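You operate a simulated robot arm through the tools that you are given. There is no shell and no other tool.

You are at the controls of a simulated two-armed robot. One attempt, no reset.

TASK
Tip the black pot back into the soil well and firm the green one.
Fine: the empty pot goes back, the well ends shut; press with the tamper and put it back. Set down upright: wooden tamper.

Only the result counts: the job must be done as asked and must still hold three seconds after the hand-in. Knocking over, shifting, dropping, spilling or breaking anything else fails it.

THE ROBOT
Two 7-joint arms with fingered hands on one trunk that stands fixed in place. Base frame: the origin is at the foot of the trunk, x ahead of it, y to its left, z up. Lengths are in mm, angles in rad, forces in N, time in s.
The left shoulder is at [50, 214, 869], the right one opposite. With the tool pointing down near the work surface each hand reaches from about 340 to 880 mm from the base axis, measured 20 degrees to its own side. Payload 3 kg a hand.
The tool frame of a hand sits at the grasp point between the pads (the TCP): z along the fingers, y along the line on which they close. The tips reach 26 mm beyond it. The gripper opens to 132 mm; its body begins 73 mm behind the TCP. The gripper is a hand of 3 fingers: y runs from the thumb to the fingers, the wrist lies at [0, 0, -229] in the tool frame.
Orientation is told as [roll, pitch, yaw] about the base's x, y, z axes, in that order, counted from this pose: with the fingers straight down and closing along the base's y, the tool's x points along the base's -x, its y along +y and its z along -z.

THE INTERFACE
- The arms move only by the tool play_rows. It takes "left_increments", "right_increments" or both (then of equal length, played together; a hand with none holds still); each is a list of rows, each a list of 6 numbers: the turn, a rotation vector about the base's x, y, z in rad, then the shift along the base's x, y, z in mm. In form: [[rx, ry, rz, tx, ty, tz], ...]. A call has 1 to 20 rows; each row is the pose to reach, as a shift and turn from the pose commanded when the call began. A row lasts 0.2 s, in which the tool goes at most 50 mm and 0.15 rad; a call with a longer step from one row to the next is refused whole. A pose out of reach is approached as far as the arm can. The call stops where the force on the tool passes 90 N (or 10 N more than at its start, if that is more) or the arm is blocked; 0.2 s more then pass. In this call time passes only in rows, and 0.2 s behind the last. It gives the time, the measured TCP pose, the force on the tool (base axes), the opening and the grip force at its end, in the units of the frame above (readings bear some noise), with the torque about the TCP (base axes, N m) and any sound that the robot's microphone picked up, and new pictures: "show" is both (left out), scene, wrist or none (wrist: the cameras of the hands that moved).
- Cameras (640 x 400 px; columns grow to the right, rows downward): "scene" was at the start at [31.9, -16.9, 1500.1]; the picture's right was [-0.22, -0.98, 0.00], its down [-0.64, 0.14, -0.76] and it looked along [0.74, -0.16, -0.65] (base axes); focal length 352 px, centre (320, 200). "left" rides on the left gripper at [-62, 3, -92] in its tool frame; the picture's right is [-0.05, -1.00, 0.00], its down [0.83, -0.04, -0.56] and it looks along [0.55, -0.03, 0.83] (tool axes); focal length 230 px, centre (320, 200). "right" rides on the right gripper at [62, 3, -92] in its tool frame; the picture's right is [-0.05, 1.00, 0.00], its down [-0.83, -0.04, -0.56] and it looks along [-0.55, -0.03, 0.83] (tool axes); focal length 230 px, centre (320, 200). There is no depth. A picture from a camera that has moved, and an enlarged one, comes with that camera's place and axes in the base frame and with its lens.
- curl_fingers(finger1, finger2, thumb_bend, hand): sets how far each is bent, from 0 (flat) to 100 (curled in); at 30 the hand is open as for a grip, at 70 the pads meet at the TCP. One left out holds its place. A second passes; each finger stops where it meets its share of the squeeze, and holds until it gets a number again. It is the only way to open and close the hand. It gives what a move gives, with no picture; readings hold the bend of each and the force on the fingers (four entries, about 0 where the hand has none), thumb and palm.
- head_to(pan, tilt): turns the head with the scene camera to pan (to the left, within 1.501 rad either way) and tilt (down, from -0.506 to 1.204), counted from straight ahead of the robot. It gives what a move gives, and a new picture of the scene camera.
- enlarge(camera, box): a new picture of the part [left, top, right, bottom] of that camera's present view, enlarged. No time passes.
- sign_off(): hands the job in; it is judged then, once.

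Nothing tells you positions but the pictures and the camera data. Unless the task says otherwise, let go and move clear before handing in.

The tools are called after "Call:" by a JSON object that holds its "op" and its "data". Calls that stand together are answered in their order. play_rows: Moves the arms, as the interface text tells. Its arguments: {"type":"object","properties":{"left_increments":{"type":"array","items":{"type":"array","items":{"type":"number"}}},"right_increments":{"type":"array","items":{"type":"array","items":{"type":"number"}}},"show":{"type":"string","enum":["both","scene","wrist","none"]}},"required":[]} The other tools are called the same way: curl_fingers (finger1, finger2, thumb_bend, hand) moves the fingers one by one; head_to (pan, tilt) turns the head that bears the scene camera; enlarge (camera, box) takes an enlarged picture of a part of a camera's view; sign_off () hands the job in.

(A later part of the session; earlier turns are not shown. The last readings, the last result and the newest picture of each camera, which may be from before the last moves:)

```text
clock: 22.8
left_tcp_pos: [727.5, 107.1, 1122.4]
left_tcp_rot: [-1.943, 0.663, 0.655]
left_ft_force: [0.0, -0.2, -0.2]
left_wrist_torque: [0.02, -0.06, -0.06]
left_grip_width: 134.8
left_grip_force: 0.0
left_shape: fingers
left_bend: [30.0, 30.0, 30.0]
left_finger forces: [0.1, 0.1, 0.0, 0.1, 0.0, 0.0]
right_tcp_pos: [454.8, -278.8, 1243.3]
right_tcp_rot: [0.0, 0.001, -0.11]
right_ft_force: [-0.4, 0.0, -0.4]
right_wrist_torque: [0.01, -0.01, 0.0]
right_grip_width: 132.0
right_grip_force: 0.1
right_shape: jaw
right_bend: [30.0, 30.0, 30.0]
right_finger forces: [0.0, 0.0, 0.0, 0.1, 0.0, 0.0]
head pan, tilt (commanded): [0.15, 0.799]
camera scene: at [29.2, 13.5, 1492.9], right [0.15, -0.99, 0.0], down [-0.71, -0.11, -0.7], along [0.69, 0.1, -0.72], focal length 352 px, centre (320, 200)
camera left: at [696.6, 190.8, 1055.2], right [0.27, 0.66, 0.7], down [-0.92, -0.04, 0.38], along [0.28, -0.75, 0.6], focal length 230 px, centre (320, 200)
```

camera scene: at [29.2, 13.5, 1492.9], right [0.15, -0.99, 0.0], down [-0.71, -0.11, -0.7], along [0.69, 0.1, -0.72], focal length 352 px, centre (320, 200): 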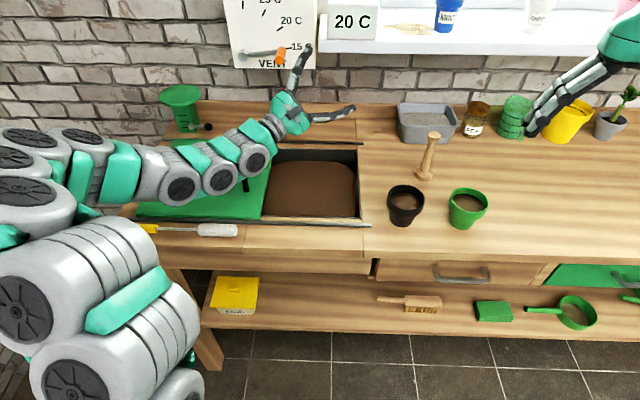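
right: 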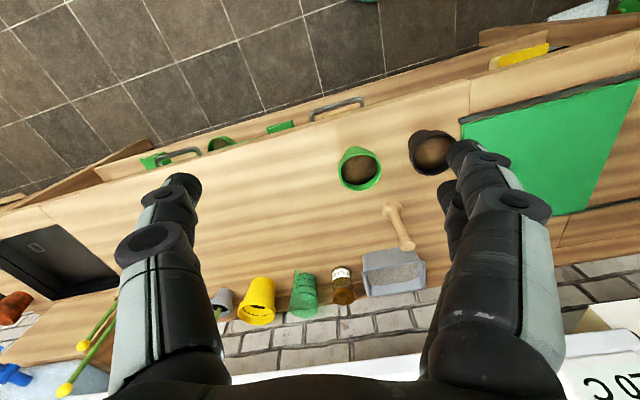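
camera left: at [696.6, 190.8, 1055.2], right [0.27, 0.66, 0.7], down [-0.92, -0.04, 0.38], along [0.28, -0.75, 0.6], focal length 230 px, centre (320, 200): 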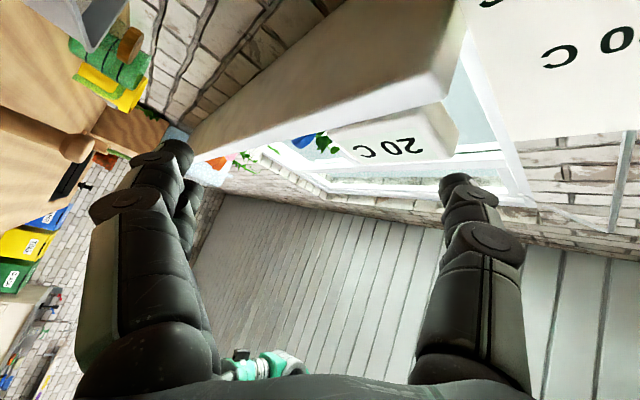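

That pose is reachable over the well. Next I'll rehearse the return roll at the planned pour spot (about 690,105,1090) to confirm that every intermediate angle is reachable.

Call:
{"op": "play_rows", "data": {"left_increments": [[0, 0, 0, -15, -1, -15], [0, 0, 0, -37, -2, -32], [0.136, -0.0497, 0, -37, -2, -32], [0.272, -0.0994, 0, -37, -2, -32], [0.408, -0.149, 0, -37, -2, -32], [0.544, -0.199, 0, -37, -2, -32], [0.68, -0.2485, 0, -37, -2, -32], [0.816, -0.298, 0, -37, -2, -32], [0.952, -0.348, 0, -37, -2, -32], [1.088, -0.398, 0, -37, -2, -32], [1.224, -0.447, 0, -37, -2, -32], [1.36, -0.497, 0, -37, -2, -32], [1.496, -0.547, 0, -37, -2, -32], [1.632, -0.596, 0, -37, -2, -32], [1.768, -0.646, 0, -37, -2, -32], [1.904, -0.696, 0, -37, -2, -32], [2.04, -0.7455, 0, -37, -2, -32], [2.176, -0.795, 0, -37, -2, -32]], "show": "both"}}

```text
clock: 26.6
left_tcp_pos: [690.5, 103.9, 1091.5]
left_tcp_rot: [0.003, -1.135, -0.353]
left_ft_force: [0.6, 0.1, 0.4]
left_wrist_torque: [0.0, 0.04, 0.01]
left_grip_width: 134.6
left_grip_force: 0.1
left_shape: fingers
left_bend: [30.0, 30.0, 30.0]
left_finger forces: [0.0, 0.0, 0.1, 0.0, 0.0, 0.0]
right_tcp_pos: [453.6, -278.0, 1243.1]
right_tcp_rot: [-0.001, 0.0, -0.11]
right_ft_force: [0.1, 0.7, 0.8]
right_wrist_torque: [0.0, 0.01, 0.02]
right_grip_width: 132.0
right_grip_force: 0.1
right_shape: jaw
right_bend: [30.0, 30.0, 30.0]
right_finger forces: [0.0, 0.0, 0.1, 0.0, 0.0, 0.0]
head pan, tilt (commanded): [0.15, 0.799]
camera scene: at [29.2, 13.4, 1492.9], right [0.15, -0.99, 0.0], down [-0.71, -0.11, -0.7], along [0.69, 0.1, -0.72], focal length 352 px, centre (320, 200)
camera left: at [637.7, 127.0, 1185.6], right [-0.32, -0.95, 0.05], down [-0.82, 0.25, -0.52], along [0.48, -0.2, -0.85], focal length 230 px, centre (320, 200)
```

scene: 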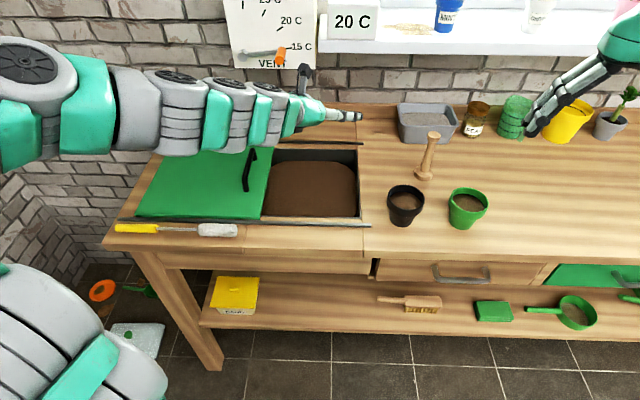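
left: 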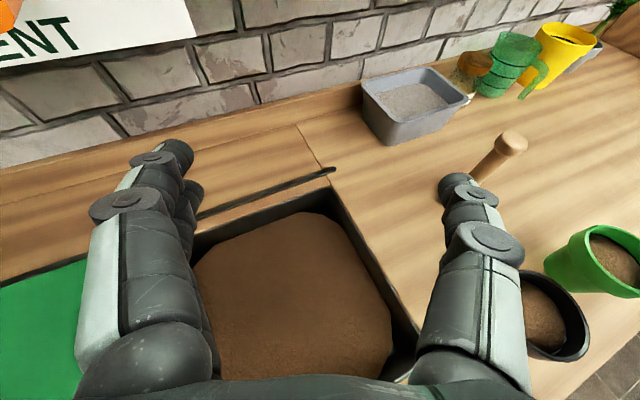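

All angles are reachable. I'll narrow the hand to about 100 mm so the thumb clears the green pot, then move to hover over the black pot.

Call:
{"op": "curl_fingers", "data": {"hand": "left", "finger1": 39, "finger2": 39, "thumb_bend": 41}}

Call:
{"op": "play_rows", "data": {"left_increments": [[0, 0, 0, -17, -33, -5], [0, 0, 0, -35, -66, -10], [0, 0, 0, -52, -98, -15], [0, 0, 0, -70, -131, -20], [0, 0, 0, -88, -164, -25], [0, 0, 0, -105, -197, -31]], "show": "both"}}

```text
clock: 27.6
left_tcp_pos: [691.6, 105.0, 1091.9]
left_tcp_rot: [0.001, -1.134, -0.352]
left_ft_force: [0.5, 0.6, 0.6]
left_wrist_torque: [0.03, 0.05, -0.02]
left_grip_width: 102.1
left_grip_force: 0.0
left_shape: fingers
left_bend: [39.0, 39.0, 41.0]
left_finger forces: [0.0, 0.1, 0.0, 0.1, 0.0, 0.0]
right_tcp_pos: [455.2, -278.6, 1241.7]
right_tcp_rot: [0.0, 0.001, -0.108]
right_ft_force: [-0.9, -0.4, 1.0]
right_wrist_torque: [-0.03, 0.02, -0.04]
right_grip_width: 131.8
right_grip_force: 0.0
right_shape: jaw
right_bend: [30.0, 30.0, 30.0]
right_finger forces: [0.0, 0.0, 0.0, 0.1, 0.1, 0.0]
head pan, tilt (commanded): [0.15, 0.799]
```

```text
clock: 29.0
left_tcp_pos: [586.3, -93.1, 1060.2]
left_tcp_rot: [0.0, -1.132, -0.351]
left_ft_force: [0.4, -0.7, -0.1]
left_wrist_torque: [-0.01, 0.0, 0.01]
left_grip_width: 101.8
left_grip_force: 0.0
left_shape: fingers
left_bend: [39.0, 39.0, 41.0]
left_finger forces: [0.0, 0.0, 0.0, 0.1, 0.0, 0.0]
right_tcp_pos: [456.4, -278.6, 1244.2]
right_tcp_rot: [-0.001, 0.002, -0.11]
right_ft_force: [0.2, 0.7, 0.3]
right_wrist_torque: [0.01, 0.0, 0.01]
right_grip_width: 131.9
right_grip_force: 0.0
right_shape: jaw
right_bend: [30.0, 30.0, 30.0]
right_finger forces: [0.1, 0.0, 0.0, 0.1, 0.0, 0.1]
head pan, tilt (commanded): [0.15, 0.799]
camera scene: at [29.2, 13.4, 1492.9], right [0.15, -0.99, 0.0], down [-0.71, -0.11, -0.7], along [0.69, 0.1, -0.72], focal length 352 px, centre (320, 200)
camera left: at [532.3, -70.5, 1154.5], right [-0.32, -0.95, 0.05], down [-0.82, 0.25, -0.52], along [0.48, -0.2, -0.85], focal length 230 px, centre (320, 200)
```

scene: 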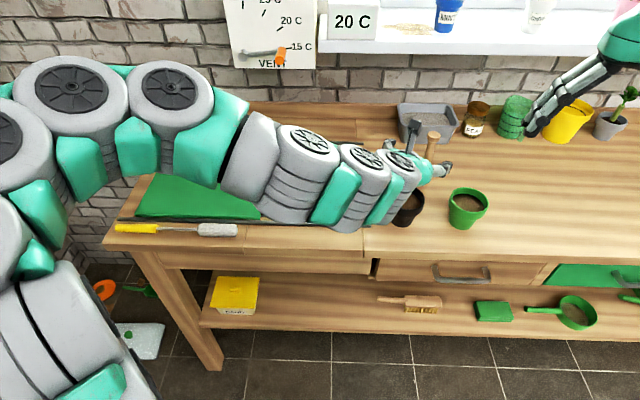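
left: 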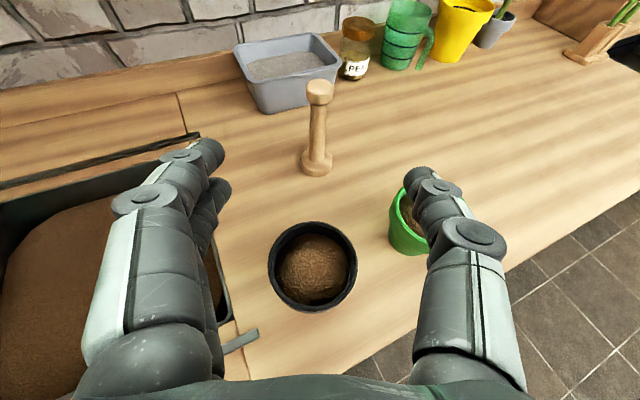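

From directly above, the pot's centre reads (583.5,-91) and the green pot checks out at (600,-222). I'll shift the hand slightly, descend partway and look again.

Call:
{"op": "play_rows", "data": {"left_increments": [[0, 0, 0, -2, 2, -25], [0, 0, 0, -2, 2, -50], [0, 0, 0, -2, 2, -70], [0, 0, 0, -2, 2, -85]], "show": "both"}}

```text
clock: 29.8
left_tcp_pos: [574.3, -114.4, 993.8]
left_tcp_rot: [-0.526, -1.014, 0.168]
left_ft_force: [-4.0, 6.5, 25.0]
left_wrist_torque: [1.56, -0.54, 0.35]
left_grip_width: 102.1
left_grip_force: 13.0
left_shape: fingers
left_bend: [39.0, 38.0, 41.0]
left_finger forces: [0.1, 25.8, 0.0, 0.0, 0.0, 0.0]
right_tcp_pos: [455.6, -278.3, 1242.9]
right_tcp_rot: [-0.002, -0.001, -0.109]
right_ft_force: [0.4, 0.3, 0.1]
right_wrist_torque: [0.06, 0.01, 0.0]
right_grip_width: 132.0
right_grip_force: 0.0
right_shape: jaw
right_bend: [30.0, 30.0, 30.0]
right_finger forces: [0.0, 0.0, 0.1, 0.1, 0.0, 0.0]
head pan, tilt (commanded): [0.15, 0.799]
stopped in row 3 (left hand): the force on the tool passed its limit at 136 N (the readings are from after the stop); the commanded pose is now the measured one
camera scene: at [29.0, 13.4, 1492.9], right [0.15, -0.99, 0.0], down [-0.71, -0.11, -0.7], along [0.69, 0.1, -0.72], focal length 352 px, centre (320, 200)
camera left: at [532.0, -72.3, 1087.4], right [-0.25, -0.92, 0.31], down [-0.89, 0.09, -0.44], along [0.37, -0.39, -0.84], focal length 230 px, centre (320, 200)
```

scene: 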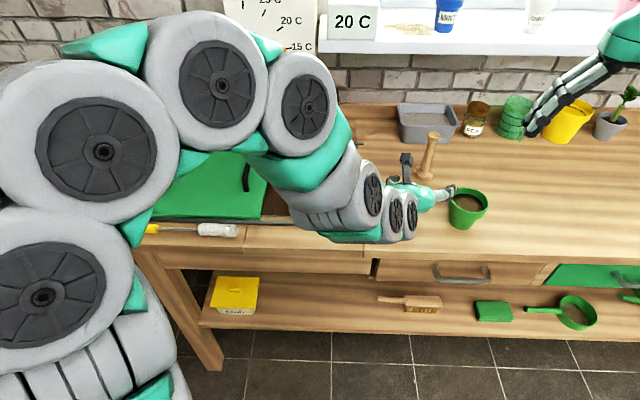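
left: 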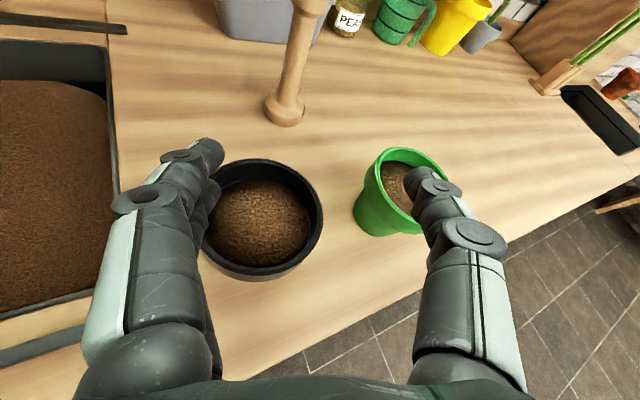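

The arm changed its elbow posture partway down, the hand twisted, and a finger hit the pot. I'll lift straight up gently, then check whether anything moved.

Call:
{"op": "play_rows", "data": {"left_increments": [[0, 0, 0, 0, 0, 10], [0, 0, 0, 0, 0, 25], [0, 0, 0, 0, 0, 45], [0, 0, 0, 0, 0, 65]], "show": "both"}}

Call:
{"op": "enlarge", "data": {"camera": "scene", "box": [360, 120, 520, 240]}}

```text
clock: 30.8
left_tcp_pos: [572.1, -115.5, 1056.3]
left_tcp_rot: [-0.524, -1.008, 0.164]
left_ft_force: [0.5, 0.5, 0.4]
left_wrist_torque: [0.0, 0.0, -0.01]
left_grip_width: 101.8
left_grip_force: 0.0
left_shape: fingers
left_bend: [39.0, 39.0, 41.0]
left_finger forces: [0.0, 0.1, 0.1, 0.0, 0.0, 0.0]
right_tcp_pos: [454.4, -279.3, 1243.2]
right_tcp_rot: [0.001, 0.0, -0.11]
right_ft_force: [0.5, -0.7, 0.1]
right_wrist_torque: [0.01, 0.01, -0.01]
right_grip_width: 132.2
right_grip_force: 0.1
right_shape: jaw
right_bend: [30.0, 30.0, 30.0]
right_finger forces: [0.0, 0.1, 0.0, 0.1, 0.0, 0.1]
head pan, tilt (commanded): [0.15, 0.799]
camera scene: at [29.1, 13.5, 1492.9], right [0.15, -0.99, 0.0], down [-0.71, -0.11, -0.7], along [0.69, 0.1, -0.72], focal length 352 px, centre (320, 200)
camera left: at [530.4, -72.9, 1150.0], right [-0.25, -0.92, 0.31], down [-0.9, 0.1, -0.43], along [0.37, -0.39, -0.85], focal length 230 px, centre (320, 200)
```

scene: 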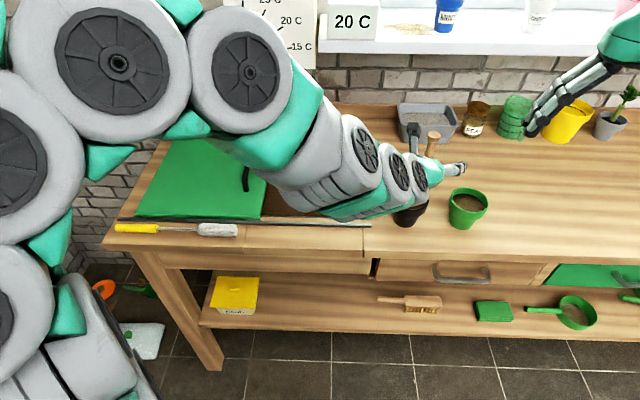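
left: 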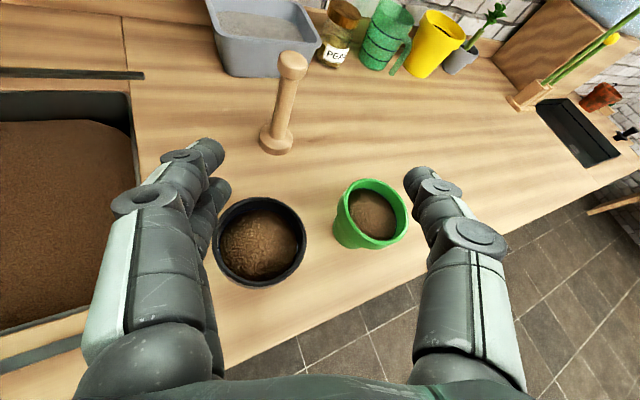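

```text
3.33 times, centred on (440, 180) of scene
camera zoom: at [29.1, 13.5, 1492.9], right [0.15, -0.99, 0.0], down [-0.71, -0.11, -0.7], along [0.69, 0.1, -0.72], focal length 1173 px, centre (-80, 267)
```

zoom: 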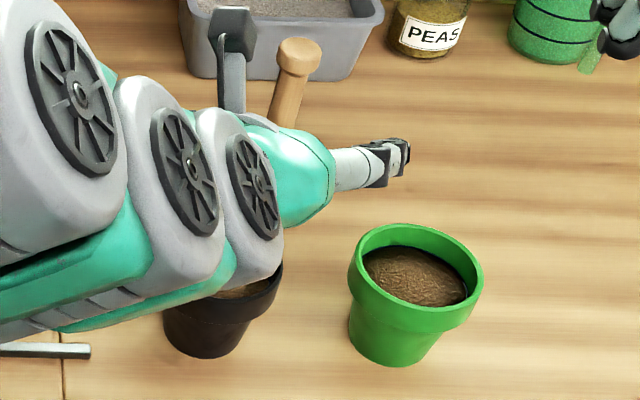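

The green pot is unmoved. The black pot slid about 7 mm to the right but is still upright with its soil inside. I'll rise to a safe height and re-level the hand in this new arm posture before testing the lower reach with small steps.

Call:
{"op": "play_rows", "data": {"left_increments": [[0, 0, 0, 4, 8, 25], [0, 0, 0, 8, 16, 50], [0.059, -0.0365, -0.013, 12, 24, 50], [0.118, -0.073, -0.026, 12, 24, 50], [0.177, -0.1095, -0.039, 12, 24, 50], [0.236, -0.146, -0.052, 12, 24, 50]], "show": "both"}}

```text
clock: 32.2
left_tcp_pos: [584.1, -90.6, 1105.5]
left_tcp_rot: [0.001, -1.135, -0.353]
left_ft_force: [0.0, 0.5, -0.5]
left_wrist_torque: [0.03, 0.0, 0.0]
left_grip_width: 102.2
left_grip_force: 0.0
left_shape: fingers
left_bend: [39.0, 39.0, 41.0]
left_finger forces: [0.0, 0.1, 0.0, 0.0, 0.0, 0.0]
right_tcp_pos: [454.8, -279.2, 1242.6]
right_tcp_rot: [0.002, 0.001, -0.112]
right_ft_force: [0.6, -0.6, -0.1]
right_wrist_torque: [-0.02, 0.03, 0.01]
right_grip_width: 131.9
right_grip_force: 0.0
right_shape: jaw
right_bend: [30.0, 30.0, 30.0]
right_finger forces: [0.0, 0.0, 0.0, 0.1, 0.1, 0.1]
head pan, tilt (commanded): [0.15, 0.799]
camera scene: at [29.1, 13.5, 1492.9], right [0.15, -0.99, 0.0], down [-0.71, -0.11, -0.7], along [0.69, 0.1, -0.72], focal length 352 px, centre (320, 200)
camera left: at [530.7, -68.3, 1201.0], right [-0.32, -0.94, 0.05], down [-0.82, 0.25, -0.52], along [0.48, -0.21, -0.85], focal length 230 px, centre (320, 200)
```

scene: 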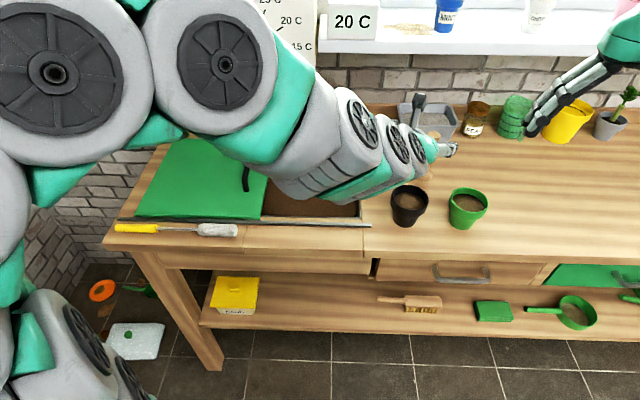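
left: 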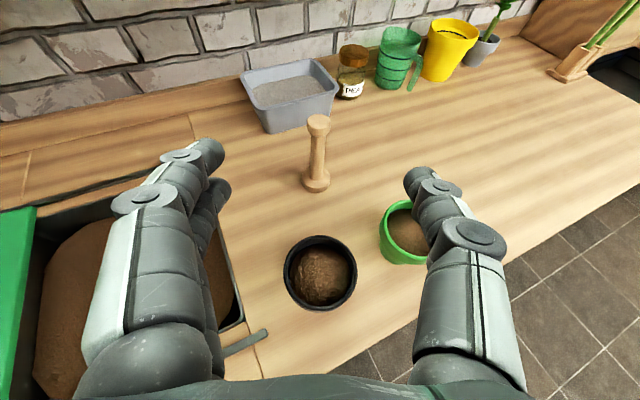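

The arm is now in an elbow-up posture with the hand level again, and the black pot reads (584.5,-99). A steeper grasp, 40° below horizontal, keeps the wrist further from the trunk, so I'll use that. First I'll rehearse the whole pour with this orientation over the well.

Call:
{"op": "play_rows", "data": {"left_increments": [[0.008, 0.044, 0.059, 18, 33, 5], [0.015, 0.087, 0.117, 36, 66, 10], [0.023, 0.131, 0.176, 53, 98, 10], [0.031, 0.175, 0.235, 71, 131, 10], [0.038, 0.218, 0.293, 89, 164, 10], [0.046, 0.262, 0.352, 106, 196, 10]], "show": "scene"}}

Call:
{"op": "play_rows", "data": {"left_increments": [[-0.145, 0, 0, 0, 0, 0], [-0.29, 0, 0, 0, 0, 0], [-0.435, 0, 0, 0, 0, 0], [-0.58, 0, 0, 0, 0, 0], [-0.725, 0, 0, 0, 0, 0], [-0.87, 0, 0, 0, 0, 0], [-1.015, 0, 0, 0, 0, 0], [-1.16, 0, 0, 0, 0, 0], [-1.305, 0, 0, 0, 0, 0], [-1.45, 0, 0, 0, 0, 0], [-1.595, 0, 0, 0, 0, 0], [-1.74, 0, 0, 0, 0, 0], [-1.885, 0, 0, 0, 0, 0], [-2.03, 0, 0, 0, 0, 0], [-2.175, 0, 0, 0, 0, 0], [-2.32, 0, 0, 0, 0, 0]], "show": "both"}}

```text
clock: 33.6
left_tcp_pos: [692.3, 104.6, 1115.4]
left_tcp_rot: [0.002, -0.868, 0.001]
left_ft_force: [0.0, 0.4, -0.2]
left_wrist_torque: [-0.03, 0.01, -0.02]
left_grip_width: 101.9
left_grip_force: 0.1
left_shape: fingers
left_bend: [39.0, 39.0, 41.0]
left_finger forces: [0.0, 0.0, 0.0, 0.0, 0.1, 0.1]
right_tcp_pos: [455.5, -278.5, 1243.9]
right_tcp_rot: [0.0, -0.002, -0.111]
right_ft_force: [0.4, 0.8, 0.3]
right_wrist_torque: [-0.02, 0.03, 0.01]
right_grip_width: 132.0
right_grip_force: 0.1
right_shape: jaw
right_bend: [30.0, 30.0, 30.0]
right_finger forces: [0.0, 0.0, 0.1, 0.0, 0.0, 0.1]
head pan, tilt (commanded): [0.15, 0.799]
camera scene: at [29.2, 13.4, 1492.9], right [0.15, -0.99, 0.0], down [-0.71, -0.11, -0.7], along [0.69, 0.1, -0.72], focal length 352 px, centre (320, 200)
```

scene: 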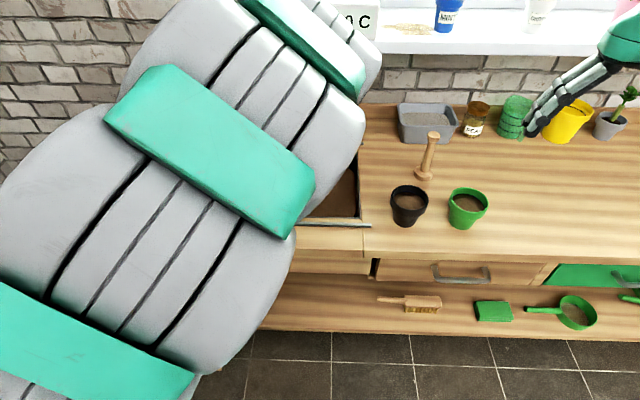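

```text
clock: 37.0
left_tcp_pos: [690.1, 104.9, 1116.8]
left_tcp_rot: [-2.113, 0.552, 0.715]
left_ft_force: [0.0, 1.0, 0.5]
left_wrist_torque: [0.0, 0.0, 0.03]
left_grip_width: 101.9
left_grip_force: 0.0
left_shape: fingers
left_bend: [39.0, 39.0, 41.0]
left_finger forces: [0.1, 0.1, 0.1, 0.0, 0.0, 0.1]
right_tcp_pos: [454.7, -279.2, 1242.5]
right_tcp_rot: [-0.002, 0.0, -0.11]
right_ft_force: [-0.3, -0.1, 0.1]
right_wrist_torque: [0.02, -0.03, 0.0]
right_grip_width: 132.0
right_grip_force: 0.0
right_shape: jaw
right_bend: [30.0, 30.0, 30.0]
right_finger forces: [0.1, 0.0, 0.1, 0.0, 0.0, 0.0]
head pan, tilt (commanded): [0.15, 0.799]
camera scene: at [29.2, 13.5, 1492.9], right [0.15, -0.99, 0.0], down [-0.71, -0.11, -0.7], along [0.69, 0.1, -0.72], focal length 352 px, centre (320, 200)
camera left: at [659.4, 180.3, 1041.3], right [0.03, 0.71, 0.7], down [-0.96, -0.17, 0.22], along [0.28, -0.68, 0.68], focal length 230 px, centre (320, 200)
```

scene: 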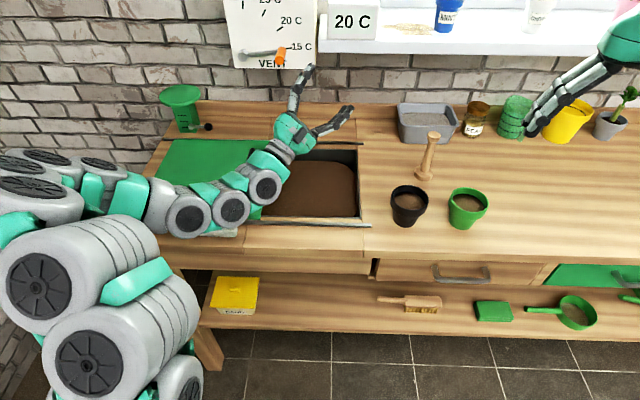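
left: 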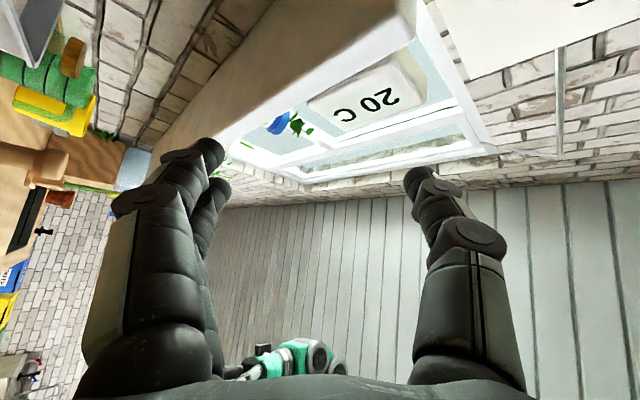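

The full 133° tilt is reachable there. I'll roll back upright and return to hover over the black pot in the 40° grasp orientation.

Call:
{"op": "play_rows", "data": {"left_increments": [[0.145, 0, 0, 0, 0, 0], [0.29, 0, 0, 0, 0, 0], [0.435, 0, 0, 0, 0, 0], [0.58, 0, 0, 0, 0, 0], [0.725, 0, 0, 0, 0, 0], [0.87, 0, 0, 0, 0, 0], [1.015, 0, 0, 0, 0, 0], [1.16, 0, 0, 0, 0, 0], [1.305, 0, 0, 0, 0, 0], [1.45, 0, 0, 0, 0, 0], [1.595, 0, 0, 0, 0, 0], [1.74, 0, 0, 0, 0, 0], [1.885, 0, 0, 0, 0, 0], [2.03, 0, 0, 0, 0, 0], [2.175, 0, 0, 0, 0, 0], [2.32, 0, 0, 0, 0, 0]], "show": "scene"}}

Call:
{"op": "play_rows", "data": {"left_increments": [[0, 0, -0.058, -18, -34, 0], [0, 0, -0.117, -36, -68, 0], [0, 0, -0.175, -54, -102, -5], [0, 0, -0.233, -72, -136, -10], [0, 0, -0.292, -90, -170, -15], [0, 0, -0.35, -106, -203, -20]], "show": "both"}}

```text
clock: 40.4
left_tcp_pos: [689.6, 105.0, 1116.1]
left_tcp_rot: [0.004, -0.869, 0.0]
left_ft_force: [-0.5, 0.4, 0.3]
left_wrist_torque: [0.0, 0.0, -0.01]
left_grip_width: 102.0
left_grip_force: 0.0
left_shape: fingers
left_bend: [39.0, 39.0, 41.0]
left_finger forces: [0.0, 0.0, 0.0, 0.0, 0.0, 0.0]
right_tcp_pos: [454.5, -278.6, 1241.8]
right_tcp_rot: [0.001, -0.002, -0.111]
right_ft_force: [-0.6, 0.5, -0.9]
right_wrist_torque: [-0.01, 0.01, 0.01]
right_grip_width: 132.0
right_grip_force: 0.1
right_shape: jaw
right_bend: [30.0, 30.0, 30.0]
right_finger forces: [0.0, 0.0, 0.1, 0.1, 0.1, 0.0]
head pan, tilt (commanded): [0.15, 0.799]
camera scene: at [29.1, 13.4, 1492.9], right [0.15, -0.99, 0.0], down [-0.71, -0.11, -0.7], along [0.69, 0.1, -0.72], focal length 352 px, centre (320, 200)
```

scene: 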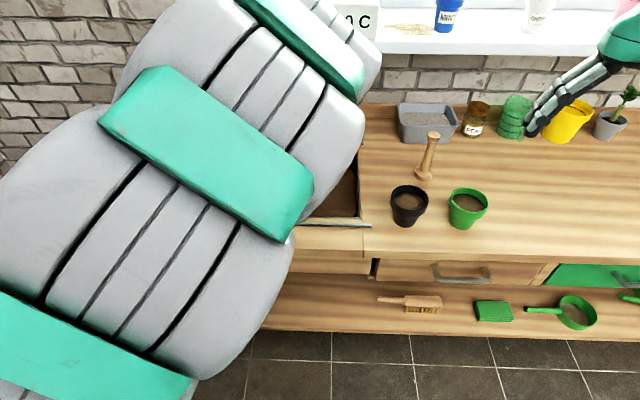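

```text
clock: 41.8
left_tcp_pos: [583.0, -97.3, 1095.1]
left_tcp_rot: [0.002, -0.871, -0.348]
left_ft_force: [-1.3, 0.3, -0.1]
left_wrist_torque: [-0.01, 0.02, 0.02]
left_grip_width: 102.0
left_grip_force: 0.1
left_shape: fingers
left_bend: [39.0, 39.0, 41.0]
left_finger forces: [0.0, 0.1, 0.1, 0.0, 0.1, 0.0]
right_tcp_pos: [455.2, -279.5, 1242.2]
right_tcp_rot: [0.0, 0.0, -0.111]
right_ft_force: [-0.3, -0.7, -0.2]
right_wrist_torque: [0.01, -0.02, 0.0]
right_grip_width: 131.8
right_grip_force: 0.1
right_shape: jaw
right_bend: [30.0, 30.0, 30.0]
right_finger forces: [0.0, 0.0, 0.0, 0.0, 0.1, 0.0]
head pan, tilt (commanded): [0.15, 0.799]
camera scene: at [29.2, 13.5, 1492.9], right [0.15, -0.99, 0.0], down [-0.71, -0.11, -0.7], along [0.69, 0.1, -0.72], focal length 352 px, centre (320, 200)
camera left: at [555.0, -85.3, 1202.1], right [-0.31, -0.95, 0.04], down [-0.92, 0.29, -0.28], along [0.25, -0.12, -0.96], focal length 230 px, centre (320, 200)
```

scene: 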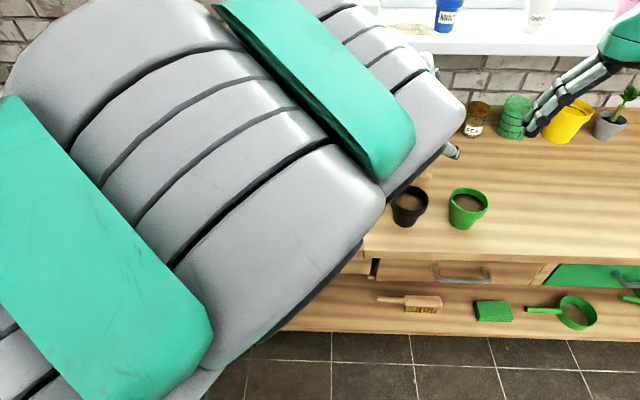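
left: 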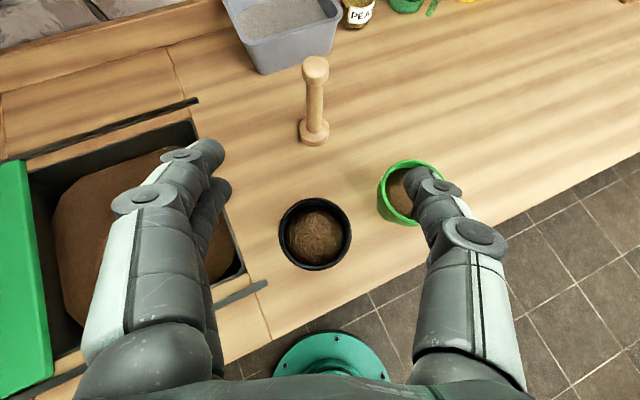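

The elbow-up posture held, and the pot reads about (586,-99.5). I'll descend in short stages and check the pose at each one.

Call:
{"op": "play_rows", "data": {"left_increments": [[0, 0, 0, 1, -1, -20], [0, 0, 0, 2, -2, -40], [0, 0, 0, 2, -2, -60]], "show": "none"}}

Call:
{"op": "play_rows", "data": {"left_increments": [[0, 0, 0, 0, 0, -8], [0, 0, 0, 0, 0, -16]], "show": "wrist"}}

```text
clock: 42.6
left_tcp_pos: [585.0, -101.5, 1036.8]
left_tcp_rot: [0.0, -0.87, -0.348]
left_ft_force: [0.3, 0.5, -0.2]
left_wrist_torque: [0.0, 0.0, -0.01]
left_grip_width: 101.9
left_grip_force: 0.0
left_shape: fingers
left_bend: [39.0, 39.0, 41.0]
left_finger forces: [0.0, 0.1, 0.0, 0.0, 0.1, 0.0]
right_tcp_pos: [454.3, -279.0, 1243.7]
right_tcp_rot: [0.001, 0.002, -0.11]
right_ft_force: [0.8, 0.2, -0.8]
right_wrist_torque: [0.05, 0.01, -0.03]
right_grip_width: 132.0
right_grip_force: 0.1
right_shape: jaw
right_bend: [30.0, 30.0, 30.0]
right_finger forces: [0.1, 0.0, 0.0, 0.0, 0.1, 0.0]
head pan, tilt (commanded): [0.15, 0.799]
```

```text
clock: 43.2
left_tcp_pos: [584.6, -100.3, 1019.8]
left_tcp_rot: [0.003, -0.871, -0.347]
left_ft_force: [0.4, 0.3, -0.1]
left_wrist_torque: [-0.03, 0.04, 0.0]
left_grip_width: 101.7
left_grip_force: 0.1
left_shape: fingers
left_bend: [39.0, 39.0, 41.0]
left_finger forces: [0.0, 0.0, 0.0, 0.0, 0.0, 0.0]
right_tcp_pos: [453.5, -279.0, 1243.1]
right_tcp_rot: [-0.001, 0.001, -0.109]
right_ft_force: [0.4, 0.2, 0.3]
right_wrist_torque: [0.02, -0.01, 0.02]
right_grip_width: 132.3
right_grip_force: 0.1
right_shape: jaw
right_bend: [30.0, 30.0, 30.0]
right_finger forces: [0.0, 0.0, 0.1, 0.0, 0.0, 0.1]
head pan, tilt (commanded): [0.15, 0.799]
camera left: at [557.8, -87.4, 1126.0], right [-0.31, -0.95, 0.04], down [-0.92, 0.29, -0.28], along [0.25, -0.12, -0.96], focal length 230 px, centre (320, 200)
```

left: 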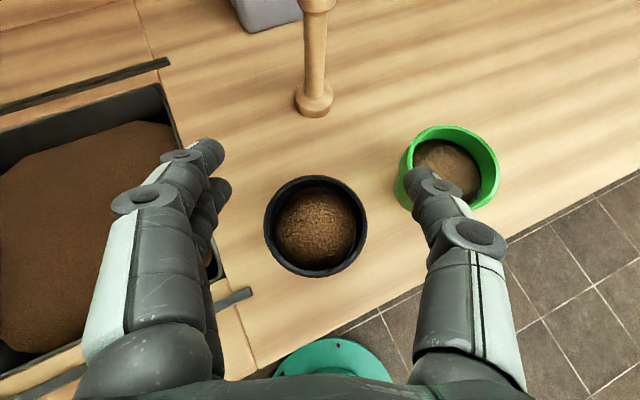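

The pot is centred under the hand, at (585,-100). I'll keep descending in small steps.

Call:
{"op": "play_rows", "data": {"left_increments": [[0, 0, 0, 0, 0, -10], [0, 0, 0, 0, 0, -20], [0, 0, 0, 0, 0, -30]], "show": "none"}}

Call:
{"op": "play_rows", "data": {"left_increments": [[0, 0, 0, 0, 0, -8], [0, 0, 0, 0, 0, -16]], "show": "wrist"}}

```text
clock: 44.0
left_tcp_pos: [585.3, -100.7, 990.3]
left_tcp_rot: [-0.001, -0.871, -0.346]
left_ft_force: [0.3, 0.4, -0.6]
left_wrist_torque: [0.0, 0.01, 0.0]
left_grip_width: 101.6
left_grip_force: 0.1
left_shape: fingers
left_bend: [39.0, 39.0, 41.0]
left_finger forces: [0.0, 0.1, 0.0, 0.0, 0.0, 0.0]
right_tcp_pos: [454.5, -279.7, 1243.6]
right_tcp_rot: [0.001, 0.0, -0.111]
right_ft_force: [0.2, -0.8, 0.3]
right_wrist_torque: [0.02, -0.01, 0.03]
right_grip_width: 131.8
right_grip_force: 0.1
right_shape: jaw
right_bend: [30.0, 30.0, 30.0]
right_finger forces: [0.0, 0.1, 0.0, 0.0, 0.0, 0.0]
head pan, tilt (commanded): [0.15, 0.799]
```

```text
clock: 44.6
left_tcp_pos: [584.8, -100.4, 974.5]
left_tcp_rot: [0.0, -0.869, -0.348]
left_ft_force: [0.2, -0.9, 0.3]
left_wrist_torque: [-0.03, 0.01, 0.02]
left_grip_width: 101.6
left_grip_force: 0.1
left_shape: fingers
left_bend: [39.0, 39.0, 41.0]
left_finger forces: [0.0, 0.1, 0.0, 0.0, 0.0, 0.0]
right_tcp_pos: [455.1, -278.7, 1243.7]
right_tcp_rot: [0.0, -0.001, -0.11]
right_ft_force: [0.1, 0.2, -0.1]
right_wrist_torque: [0.03, 0.02, 0.0]
right_grip_width: 132.1
right_grip_force: 0.0
right_shape: jaw
right_bend: [30.0, 30.0, 30.0]
right_finger forces: [0.0, 0.0, 0.0, 0.0, 0.0, 0.0]
head pan, tilt (commanded): [0.15, 0.799]
camera left: at [557.7, -87.1, 1080.9], right [-0.31, -0.95, 0.04], down [-0.92, 0.29, -0.28], along [0.25, -0.12, -0.96], focal length 230 px, centre (320, 200)
```

left: 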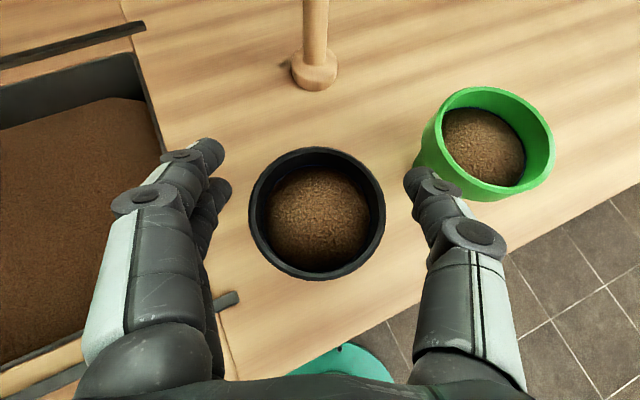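

The hand is well centred with clearance on both sides. I'll take the final descent in two short calls.

Call:
{"op": "play_rows", "data": {"left_increments": [[0, 0, 0, 0, 0, -8], [0, 0, 0, 0, 0, -16], [0, 0, 0, 0, 0, -24]], "show": "none"}}

Call:
{"op": "play_rows", "data": {"left_increments": [[0, 0, 0, 0, 0, -7], [0, 0, 0, 0, 0, -14], [0, 0, 0, 0, 0, -20]], "show": "both"}}

```text
clock: 45.4
left_tcp_pos: [587.3, -99.6, 950.2]
left_tcp_rot: [-0.001, -0.871, -0.35]
left_ft_force: [0.9, -1.0, -0.5]
left_wrist_torque: [-0.02, 0.0, -0.06]
left_grip_width: 101.7
left_grip_force: 0.0
left_shape: fingers
left_bend: [39.0, 39.0, 41.0]
left_finger forces: [0.0, 0.0, 0.0, 0.0, 0.1, 0.0]
right_tcp_pos: [453.5, -278.7, 1242.4]
right_tcp_rot: [0.001, 0.001, -0.11]
right_ft_force: [0.3, -1.2, 0.3]
right_wrist_torque: [0.0, -0.01, 0.02]
right_grip_width: 131.8
right_grip_force: 0.1
right_shape: jaw
right_bend: [30.0, 30.0, 30.0]
right_finger forces: [0.0, 0.1, 0.0, 0.0, 0.1, 0.0]
head pan, tilt (commanded): [0.15, 0.799]
```

```text
clock: 46.2
left_tcp_pos: [585.5, -100.2, 930.8]
left_tcp_rot: [0.002, -0.87, -0.347]
left_ft_force: [-0.3, 0.2, 0.5]
left_wrist_torque: [0.01, -0.02, -0.04]
left_grip_width: 101.8
left_grip_force: 0.1
left_shape: fingers
left_bend: [39.0, 39.0, 41.0]
left_finger forces: [0.1, 0.1, 0.0, 0.0, 0.0, 0.0]
right_tcp_pos: [454.9, -277.9, 1242.5]
right_tcp_rot: [0.0, 0.0, -0.108]
right_ft_force: [-0.1, -0.9, 0.3]
right_wrist_torque: [-0.04, -0.01, 0.02]
right_grip_width: 132.0
right_grip_force: 0.1
right_shape: jaw
right_bend: [30.0, 30.0, 30.0]
right_finger forces: [0.1, 0.0, 0.1, 0.1, 0.0, 0.0]
head pan, tilt (commanded): [0.15, 0.799]
camera scene: at [29.2, 13.5, 1492.9], right [0.15, -0.99, 0.0], down [-0.71, -0.11, -0.7], along [0.69, 0.1, -0.72], focal length 352 px, centre (320, 200)
camera left: at [558.6, -86.9, 1037.2], right [-0.31, -0.95, 0.04], down [-0.92, 0.29, -0.28], along [0.25, -0.12, -0.96], focal length 230 px, centre (320, 200)
```

scene: 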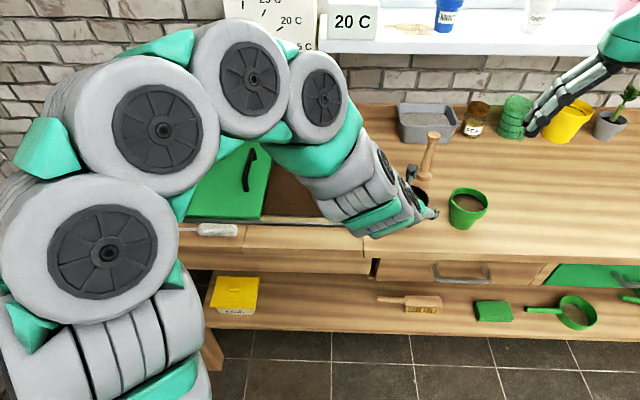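
left: 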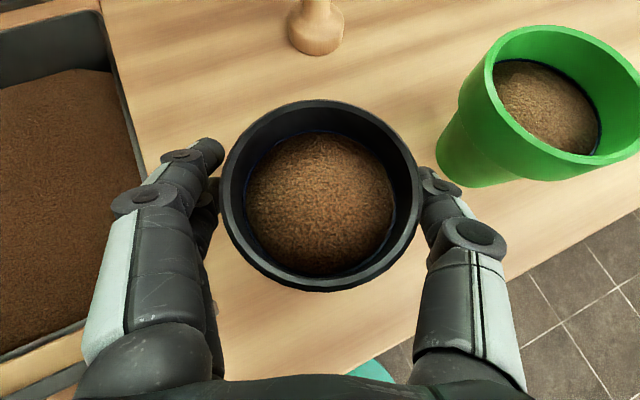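

The pot sits neatly between the thumb and fingers. I'll close gradually on it.

Call:
{"op": "curl_fingers", "data": {"hand": "left", "finger1": 47, "finger2": 47, "thumb_bend": 47}}

Call:
{"op": "curl_fingers", "data": {"hand": "left", "finger1": 54, "finger2": 54, "thumb_bend": 54}}

Call:
{"op": "enlarge", "data": {"camera": "left", "box": [0, 0, 640, 400]}}

```text
clock: 47.2
left_tcp_pos: [585.6, -99.2, 930.2]
left_tcp_rot: [-0.001, -0.87, -0.347]
left_ft_force: [0.3, -0.2, -0.3]
left_wrist_torque: [0.04, 0.01, 0.01]
left_grip_width: 78.9
left_grip_force: 0.0
left_shape: fingers
left_bend: [47.0, 47.0, 47.0]
left_finger forces: [0.0, 0.1, 0.0, 0.0, 0.0, 0.0]
right_tcp_pos: [454.7, -278.5, 1243.5]
right_tcp_rot: [0.001, 0.001, -0.11]
right_ft_force: [0.4, 0.9, -0.1]
right_wrist_torque: [0.0, 0.03, 0.03]
right_grip_width: 131.8
right_grip_force: 0.1
right_shape: jaw
right_bend: [30.0, 30.0, 30.0]
right_finger forces: [0.0, 0.1, 0.1, 0.0, 0.0, 0.0]
head pan, tilt (commanded): [0.15, 0.799]
```

```text
clock: 48.2
left_tcp_pos: [585.3, -101.2, 930.3]
left_tcp_rot: [-0.001, -0.87, -0.347]
left_ft_force: [-0.2, 0.0, 0.7]
left_wrist_torque: [0.0, -0.01, -0.01]
left_grip_width: 63.4
left_grip_force: 4.8
left_shape: fingers
left_bend: [52.0, 53.0, 52.0]
left_finger forces: [3.9, 1.0, 0.1, 0.0, 4.8, 0.0]
right_tcp_pos: [453.9, -278.5, 1243.4]
right_tcp_rot: [0.0, 0.001, -0.11]
right_ft_force: [-0.1, -0.8, 0.7]
right_wrist_torque: [-0.01, 0.0, -0.03]
right_grip_width: 131.8
right_grip_force: 0.0
right_shape: jaw
right_bend: [30.0, 30.0, 30.0]
right_finger forces: [0.0, 0.0, 0.0, 0.0, 0.0, 0.1]
head pan, tilt (commanded): [0.15, 0.799]
```

```text
1.00 times, centred on (320, 200) of left (not enlarged: the box is as wide or as high as the picture)
camera zoom: at [558.5, -86.9, 1036.8], right [-0.31, -0.95, 0.04], down [-0.92, 0.29, -0.28], along [0.25, -0.12, -0.96], focal length 230 px, centre (320, 200)
```

zoom: 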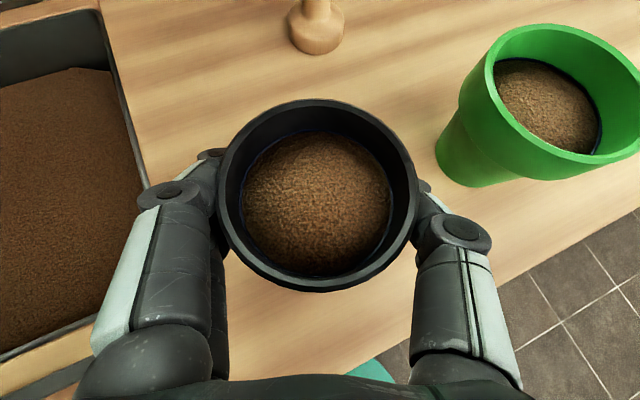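

All three digits are on the pot body under the rim. I'll tighten the grip.

Call:
{"op": "curl_fingers", "data": {"hand": "left", "finger1": 58, "finger2": 58, "thumb_bend": 58}}

Call:
{"op": "enlarge", "data": {"camera": "left", "box": [120, 60, 520, 310]}}

```text
clock: 49.2
left_tcp_pos: [586.1, -99.8, 929.6]
left_tcp_rot: [0.0, -0.87, -0.349]
left_ft_force: [-0.8, 0.3, 0.2]
left_wrist_torque: [-0.01, -0.01, -0.01]
left_grip_width: 61.4
left_grip_force: 9.9
left_shape: fingers
left_bend: [54.0, 53.0, 54.0]
left_finger forces: [6.7, 2.9, 0.0, 0.1, 9.7, 0.1]
right_tcp_pos: [455.1, -278.4, 1243.5]
right_tcp_rot: [-0.002, 0.0, -0.109]
right_ft_force: [-0.4, 0.1, 0.0]
right_wrist_torque: [0.01, 0.01, 0.0]
right_grip_width: 132.1
right_grip_force: 0.1
right_shape: jaw
right_bend: [30.0, 30.0, 30.0]
right_finger forces: [0.0, 0.1, 0.0, 0.0, 0.0, 0.0]
head pan, tilt (commanded): [0.15, 0.799]
```

```text
1.60 times, centred on (320, 185) of left
camera zoom: at [558.5, -86.9, 1036.8], right [-0.31, -0.95, 0.04], down [-0.92, 0.29, -0.28], along [0.25, -0.12, -0.96], focal length 368 px, centre (320, 224)
```

zoom: 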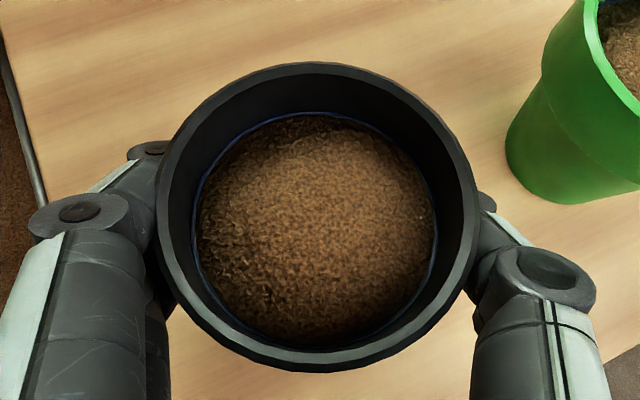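

Call:
{"op": "curl_fingers", "data": {"hand": "left", "finger1": 63, "finger2": 64, "thumb_bend": 64}}

Call:
{"op": "play_rows", "data": {"left_increments": [[0, 0, 0, 0, 0, 6], [0, 0, 0, 0, 0, 14], [0, 0, 0, 0, 0, 25], [0, 0, 0, 0, 0, 40]], "show": "both"}}

```text
clock: 50.2
left_tcp_pos: [586.1, -99.7, 931.0]
left_tcp_rot: [-0.001, -0.871, -0.349]
left_ft_force: [0.1, 0.1, 0.8]
left_wrist_torque: [0.02, 0.03, 0.04]
left_grip_width: 59.5
left_grip_force: 21.6
left_shape: fingers
left_bend: [57.0, 55.0, 57.0]
left_finger forces: [14.0, 7.4, 0.1, 0.0, 21.4, 0.0]
right_tcp_pos: [454.2, -278.6, 1243.2]
right_tcp_rot: [0.002, -0.001, -0.109]
right_ft_force: [0.0, 0.4, -0.3]
right_wrist_torque: [0.01, 0.01, -0.02]
right_grip_width: 132.0
right_grip_force: 0.0
right_shape: jaw
right_bend: [30.0, 30.0, 30.0]
right_finger forces: [0.0, 0.0, 0.0, 0.0, 0.0, 0.0]
head pan, tilt (commanded): [0.15, 0.799]
```

```text
clock: 51.2
left_tcp_pos: [586.2, -101.0, 971.6]
left_tcp_rot: [-0.002, -0.871, -0.347]
left_ft_force: [0.1, -0.5, -1.3]
left_wrist_torque: [0.01, -0.02, 0.0]
left_grip_width: 59.3
left_grip_force: 21.2
left_shape: fingers
left_bend: [57.0, 55.0, 57.0]
left_finger forces: [13.9, 7.5, 0.0, 0.0, 21.5, 0.0]
right_tcp_pos: [454.2, -277.9, 1241.4]
right_tcp_rot: [0.001, -0.001, -0.11]
right_ft_force: [-0.7, 0.1, 0.5]
right_wrist_torque: [-0.01, -0.02, -0.01]
right_grip_width: 131.9
right_grip_force: 0.1
right_shape: jaw
right_bend: [30.0, 30.0, 30.0]
right_finger forces: [0.0, 0.0, 0.1, 0.0, 0.0, 0.1]
head pan, tilt (commanded): [0.15, 0.799]
camera scene: at [29.2, 13.5, 1492.9], right [0.15, -0.99, 0.0], down [-0.71, -0.11, -0.7], along [0.69, 0.1, -0.72], focal length 352 px, centre (320, 200)
camera left: at [558.7, -87.6, 1077.2], right [-0.31, -0.95, 0.04], down [-0.92, 0.29, -0.28], along [0.25, -0.12, -0.96], focal length 230 px, centre (320, 200)
```

scene: 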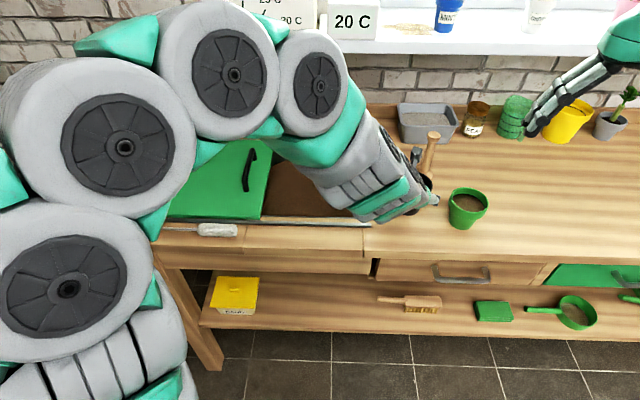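
left: 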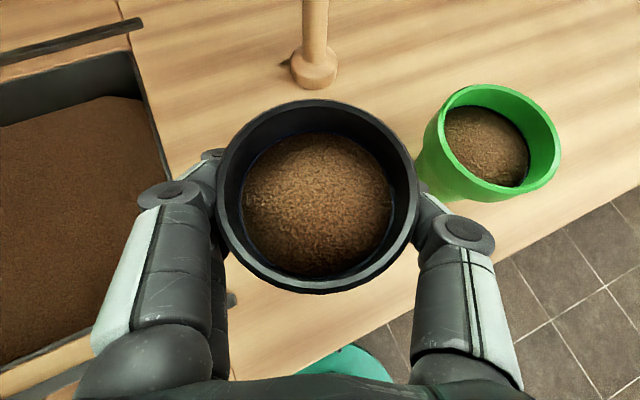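

The pot is lifted securely with its soil level. I'll raise it further and carry it smoothly over the well.

Call:
{"op": "play_rows", "data": {"left_increments": [[0, 0, 0, 0, 0, 10], [0, 0, 0, 0, 0, 27], [0, 0, 0, 0, 0, 47], [0, 0, 0, 0, 0, 67], [0, 0, 0, 0, 0, 87], [0, 0, 0, 0, 0, 107], [0, 0, 0, 0, 0, 125], [0, 0, 0, 0, 0, 138], [0, 0, 0, 0, 0, 145]], "show": "none"}}

Call:
{"op": "play_rows", "data": {"left_increments": [[0, 0, 0.015, 5, 9, 0], [0, 0, 0.045, 13, 25, 0], [0, 0, 0.08, 24, 46, 0], [0, 0, 0.12, 35, 68, 0], [0, 0, 0.16, 47, 92, 0], [0, 0, 0.2, 60, 118, 0], [0, 0, 0.24, 73, 144, 0], [0, 0, 0.28, 86, 168, 0], [0, 0, 0.315, 96, 188, 0], [0, 0, 0.34, 102, 200, 0], [0, 0, 0.35, 105, 206, 0]], "show": "both"}}

```text
clock: 53.2
left_tcp_pos: [587.0, -99.6, 1113.9]
left_tcp_rot: [0.002, -0.872, -0.348]
left_ft_force: [-0.5, -0.1, -0.2]
left_wrist_torque: [-0.03, -0.02, -0.02]
left_grip_width: 58.8
left_grip_force: 21.5
left_shape: fingers
left_bend: [57.0, 55.0, 57.0]
left_finger forces: [13.3, 7.4, 0.0, 0.0, 20.6, 0.0]
right_tcp_pos: [454.8, -278.4, 1243.0]
right_tcp_rot: [-0.001, 0.0, -0.111]
right_ft_force: [-0.2, -0.1, -0.8]
right_wrist_torque: [-0.03, 0.02, 0.02]
right_grip_width: 131.9
right_grip_force: 0.0
right_shape: jaw
right_bend: [30.0, 30.0, 30.0]
right_finger forces: [0.0, 0.1, 0.0, 0.1, 0.1, 0.0]
head pan, tilt (commanded): [0.15, 0.799]
```

```text
clock: 55.6
left_tcp_pos: [691.0, 105.5, 1115.9]
left_tcp_rot: [-0.003, -0.872, 0.002]
left_ft_force: [0.0, 0.6, -0.6]
left_wrist_torque: [0.01, 0.02, 0.0]
left_grip_width: 59.1
left_grip_force: 20.5
left_shape: fingers
left_bend: [57.0, 55.0, 58.0]
left_finger forces: [13.3, 7.3, 0.0, 0.0, 20.5, 0.0]
right_tcp_pos: [454.9, -277.7, 1243.7]
right_tcp_rot: [0.0, -0.001, -0.109]
right_ft_force: [0.5, -0.3, -0.4]
right_wrist_torque: [-0.02, 0.02, 0.01]
right_grip_width: 131.9
right_grip_force: 0.1
right_shape: jaw
right_bend: [30.0, 30.0, 30.0]
right_finger forces: [0.0, 0.1, 0.1, 0.0, 0.1, 0.0]
head pan, tilt (commanded): [0.15, 0.799]
camera scene: at [29.2, 13.5, 1492.9], right [0.15, -0.99, 0.0], down [-0.71, -0.11, -0.7], along [0.69, 0.1, -0.72], focal length 352 px, centre (320, 200)
camera left: at [661.7, 109.0, 1222.7], right [0.04, -1.0, 0.04], down [-0.96, -0.05, -0.28], along [0.28, -0.03, -0.96], focal length 230 px, centre (320, 200)
```

scene: 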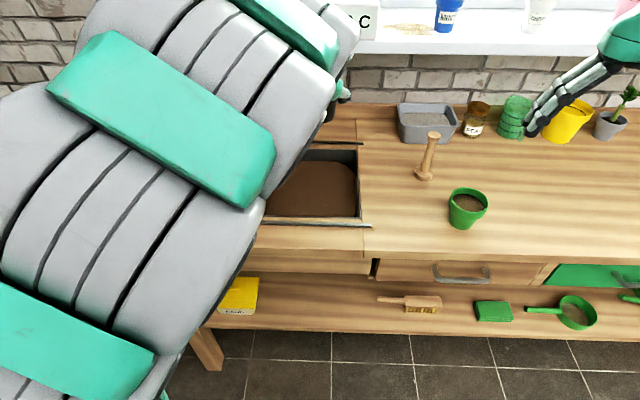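
left: 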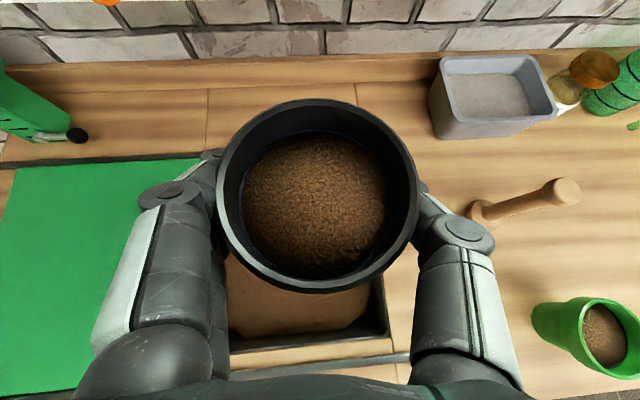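

The pot is over the middle of the well. I'll lower it slightly and start rolling it slowly to the left.

Call:
{"op": "play_rows", "data": {"left_increments": [[-0.05, 0, 0, 0, 0, -4], [-0.12, 0, 0, 0, 0, -8], [-0.2, 0, 0, 0, 0, -12], [-0.3, 0, 0, 0, 0, -14], [-0.4, 0, 0, 0, 0, -14], [-0.5, 0, 0, 0, 0, -14], [-0.6, 0, 0, 0, 0, -14], [-0.7, 0, 0, 0, 0, -14], [-0.8, 0, 0, 0, 0, -14], [-0.9, 0, 0, 0, 0, -14], [-1.0, 0, 0, 0, 0, -14], [-1.1, 0, 0, 0, 0, -14], [-1.2, 0, 0, 0, 0, -14]], "show": "both"}}

```text
clock: 58.4
left_tcp_pos: [687.1, 103.1, 1099.8]
left_tcp_rot: [-1.288, -0.303, 0.811]
left_ft_force: [0.1, 0.0, 0.6]
left_wrist_torque: [0.02, 0.0, -0.04]
left_grip_width: 58.6
left_grip_force: 19.3
left_shape: fingers
left_bend: [57.0, 55.0, 58.0]
left_finger forces: [13.1, 7.4, 0.1, 0.1, 19.3, 0.1]
left hand out of reach, approached as far as the arm can: row 13
right_tcp_pos: [454.3, -278.4, 1241.1]
right_tcp_rot: [0.0, 0.001, -0.111]
right_ft_force: [0.8, 0.1, -0.2]
right_wrist_torque: [-0.03, 0.0, 0.0]
right_grip_width: 132.0
right_grip_force: 0.1
right_shape: jaw
right_bend: [30.0, 30.0, 30.0]
right_finger forces: [0.1, 0.1, 0.0, 0.0, 0.1, 0.1]
head pan, tilt (commanded): [0.15, 0.799]
camera scene: at [29.2, 13.5, 1492.9], right [0.15, -0.99, 0.0], down [-0.71, -0.11, -0.7], along [0.69, 0.1, -0.72], focal length 352 px, centre (320, 200)
camera left: at [658.8, 202.0, 1139.2], right [0.04, -0.36, 0.93], down [-0.96, -0.26, -0.06], along [0.26, -0.89, -0.36], focal length 230 px, centre (320, 200)
```

scene: 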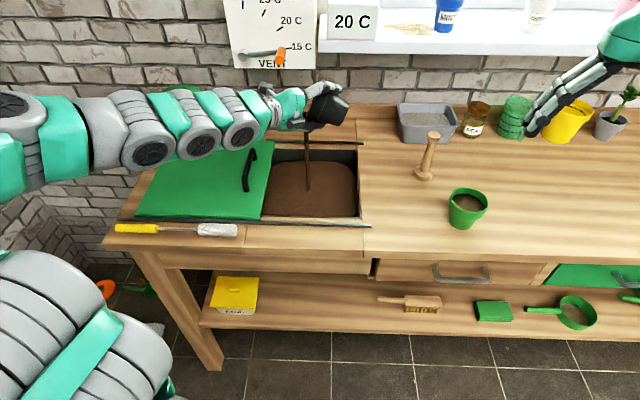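
left: 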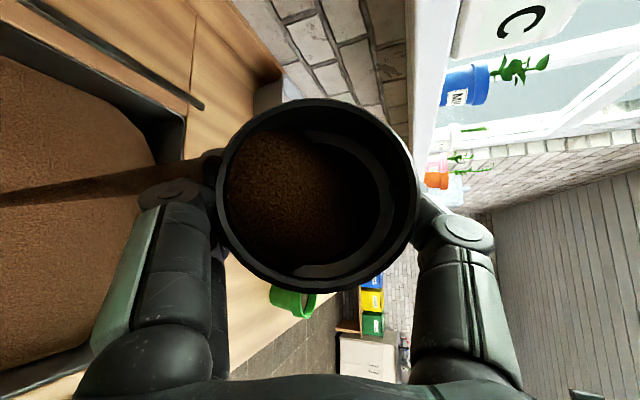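

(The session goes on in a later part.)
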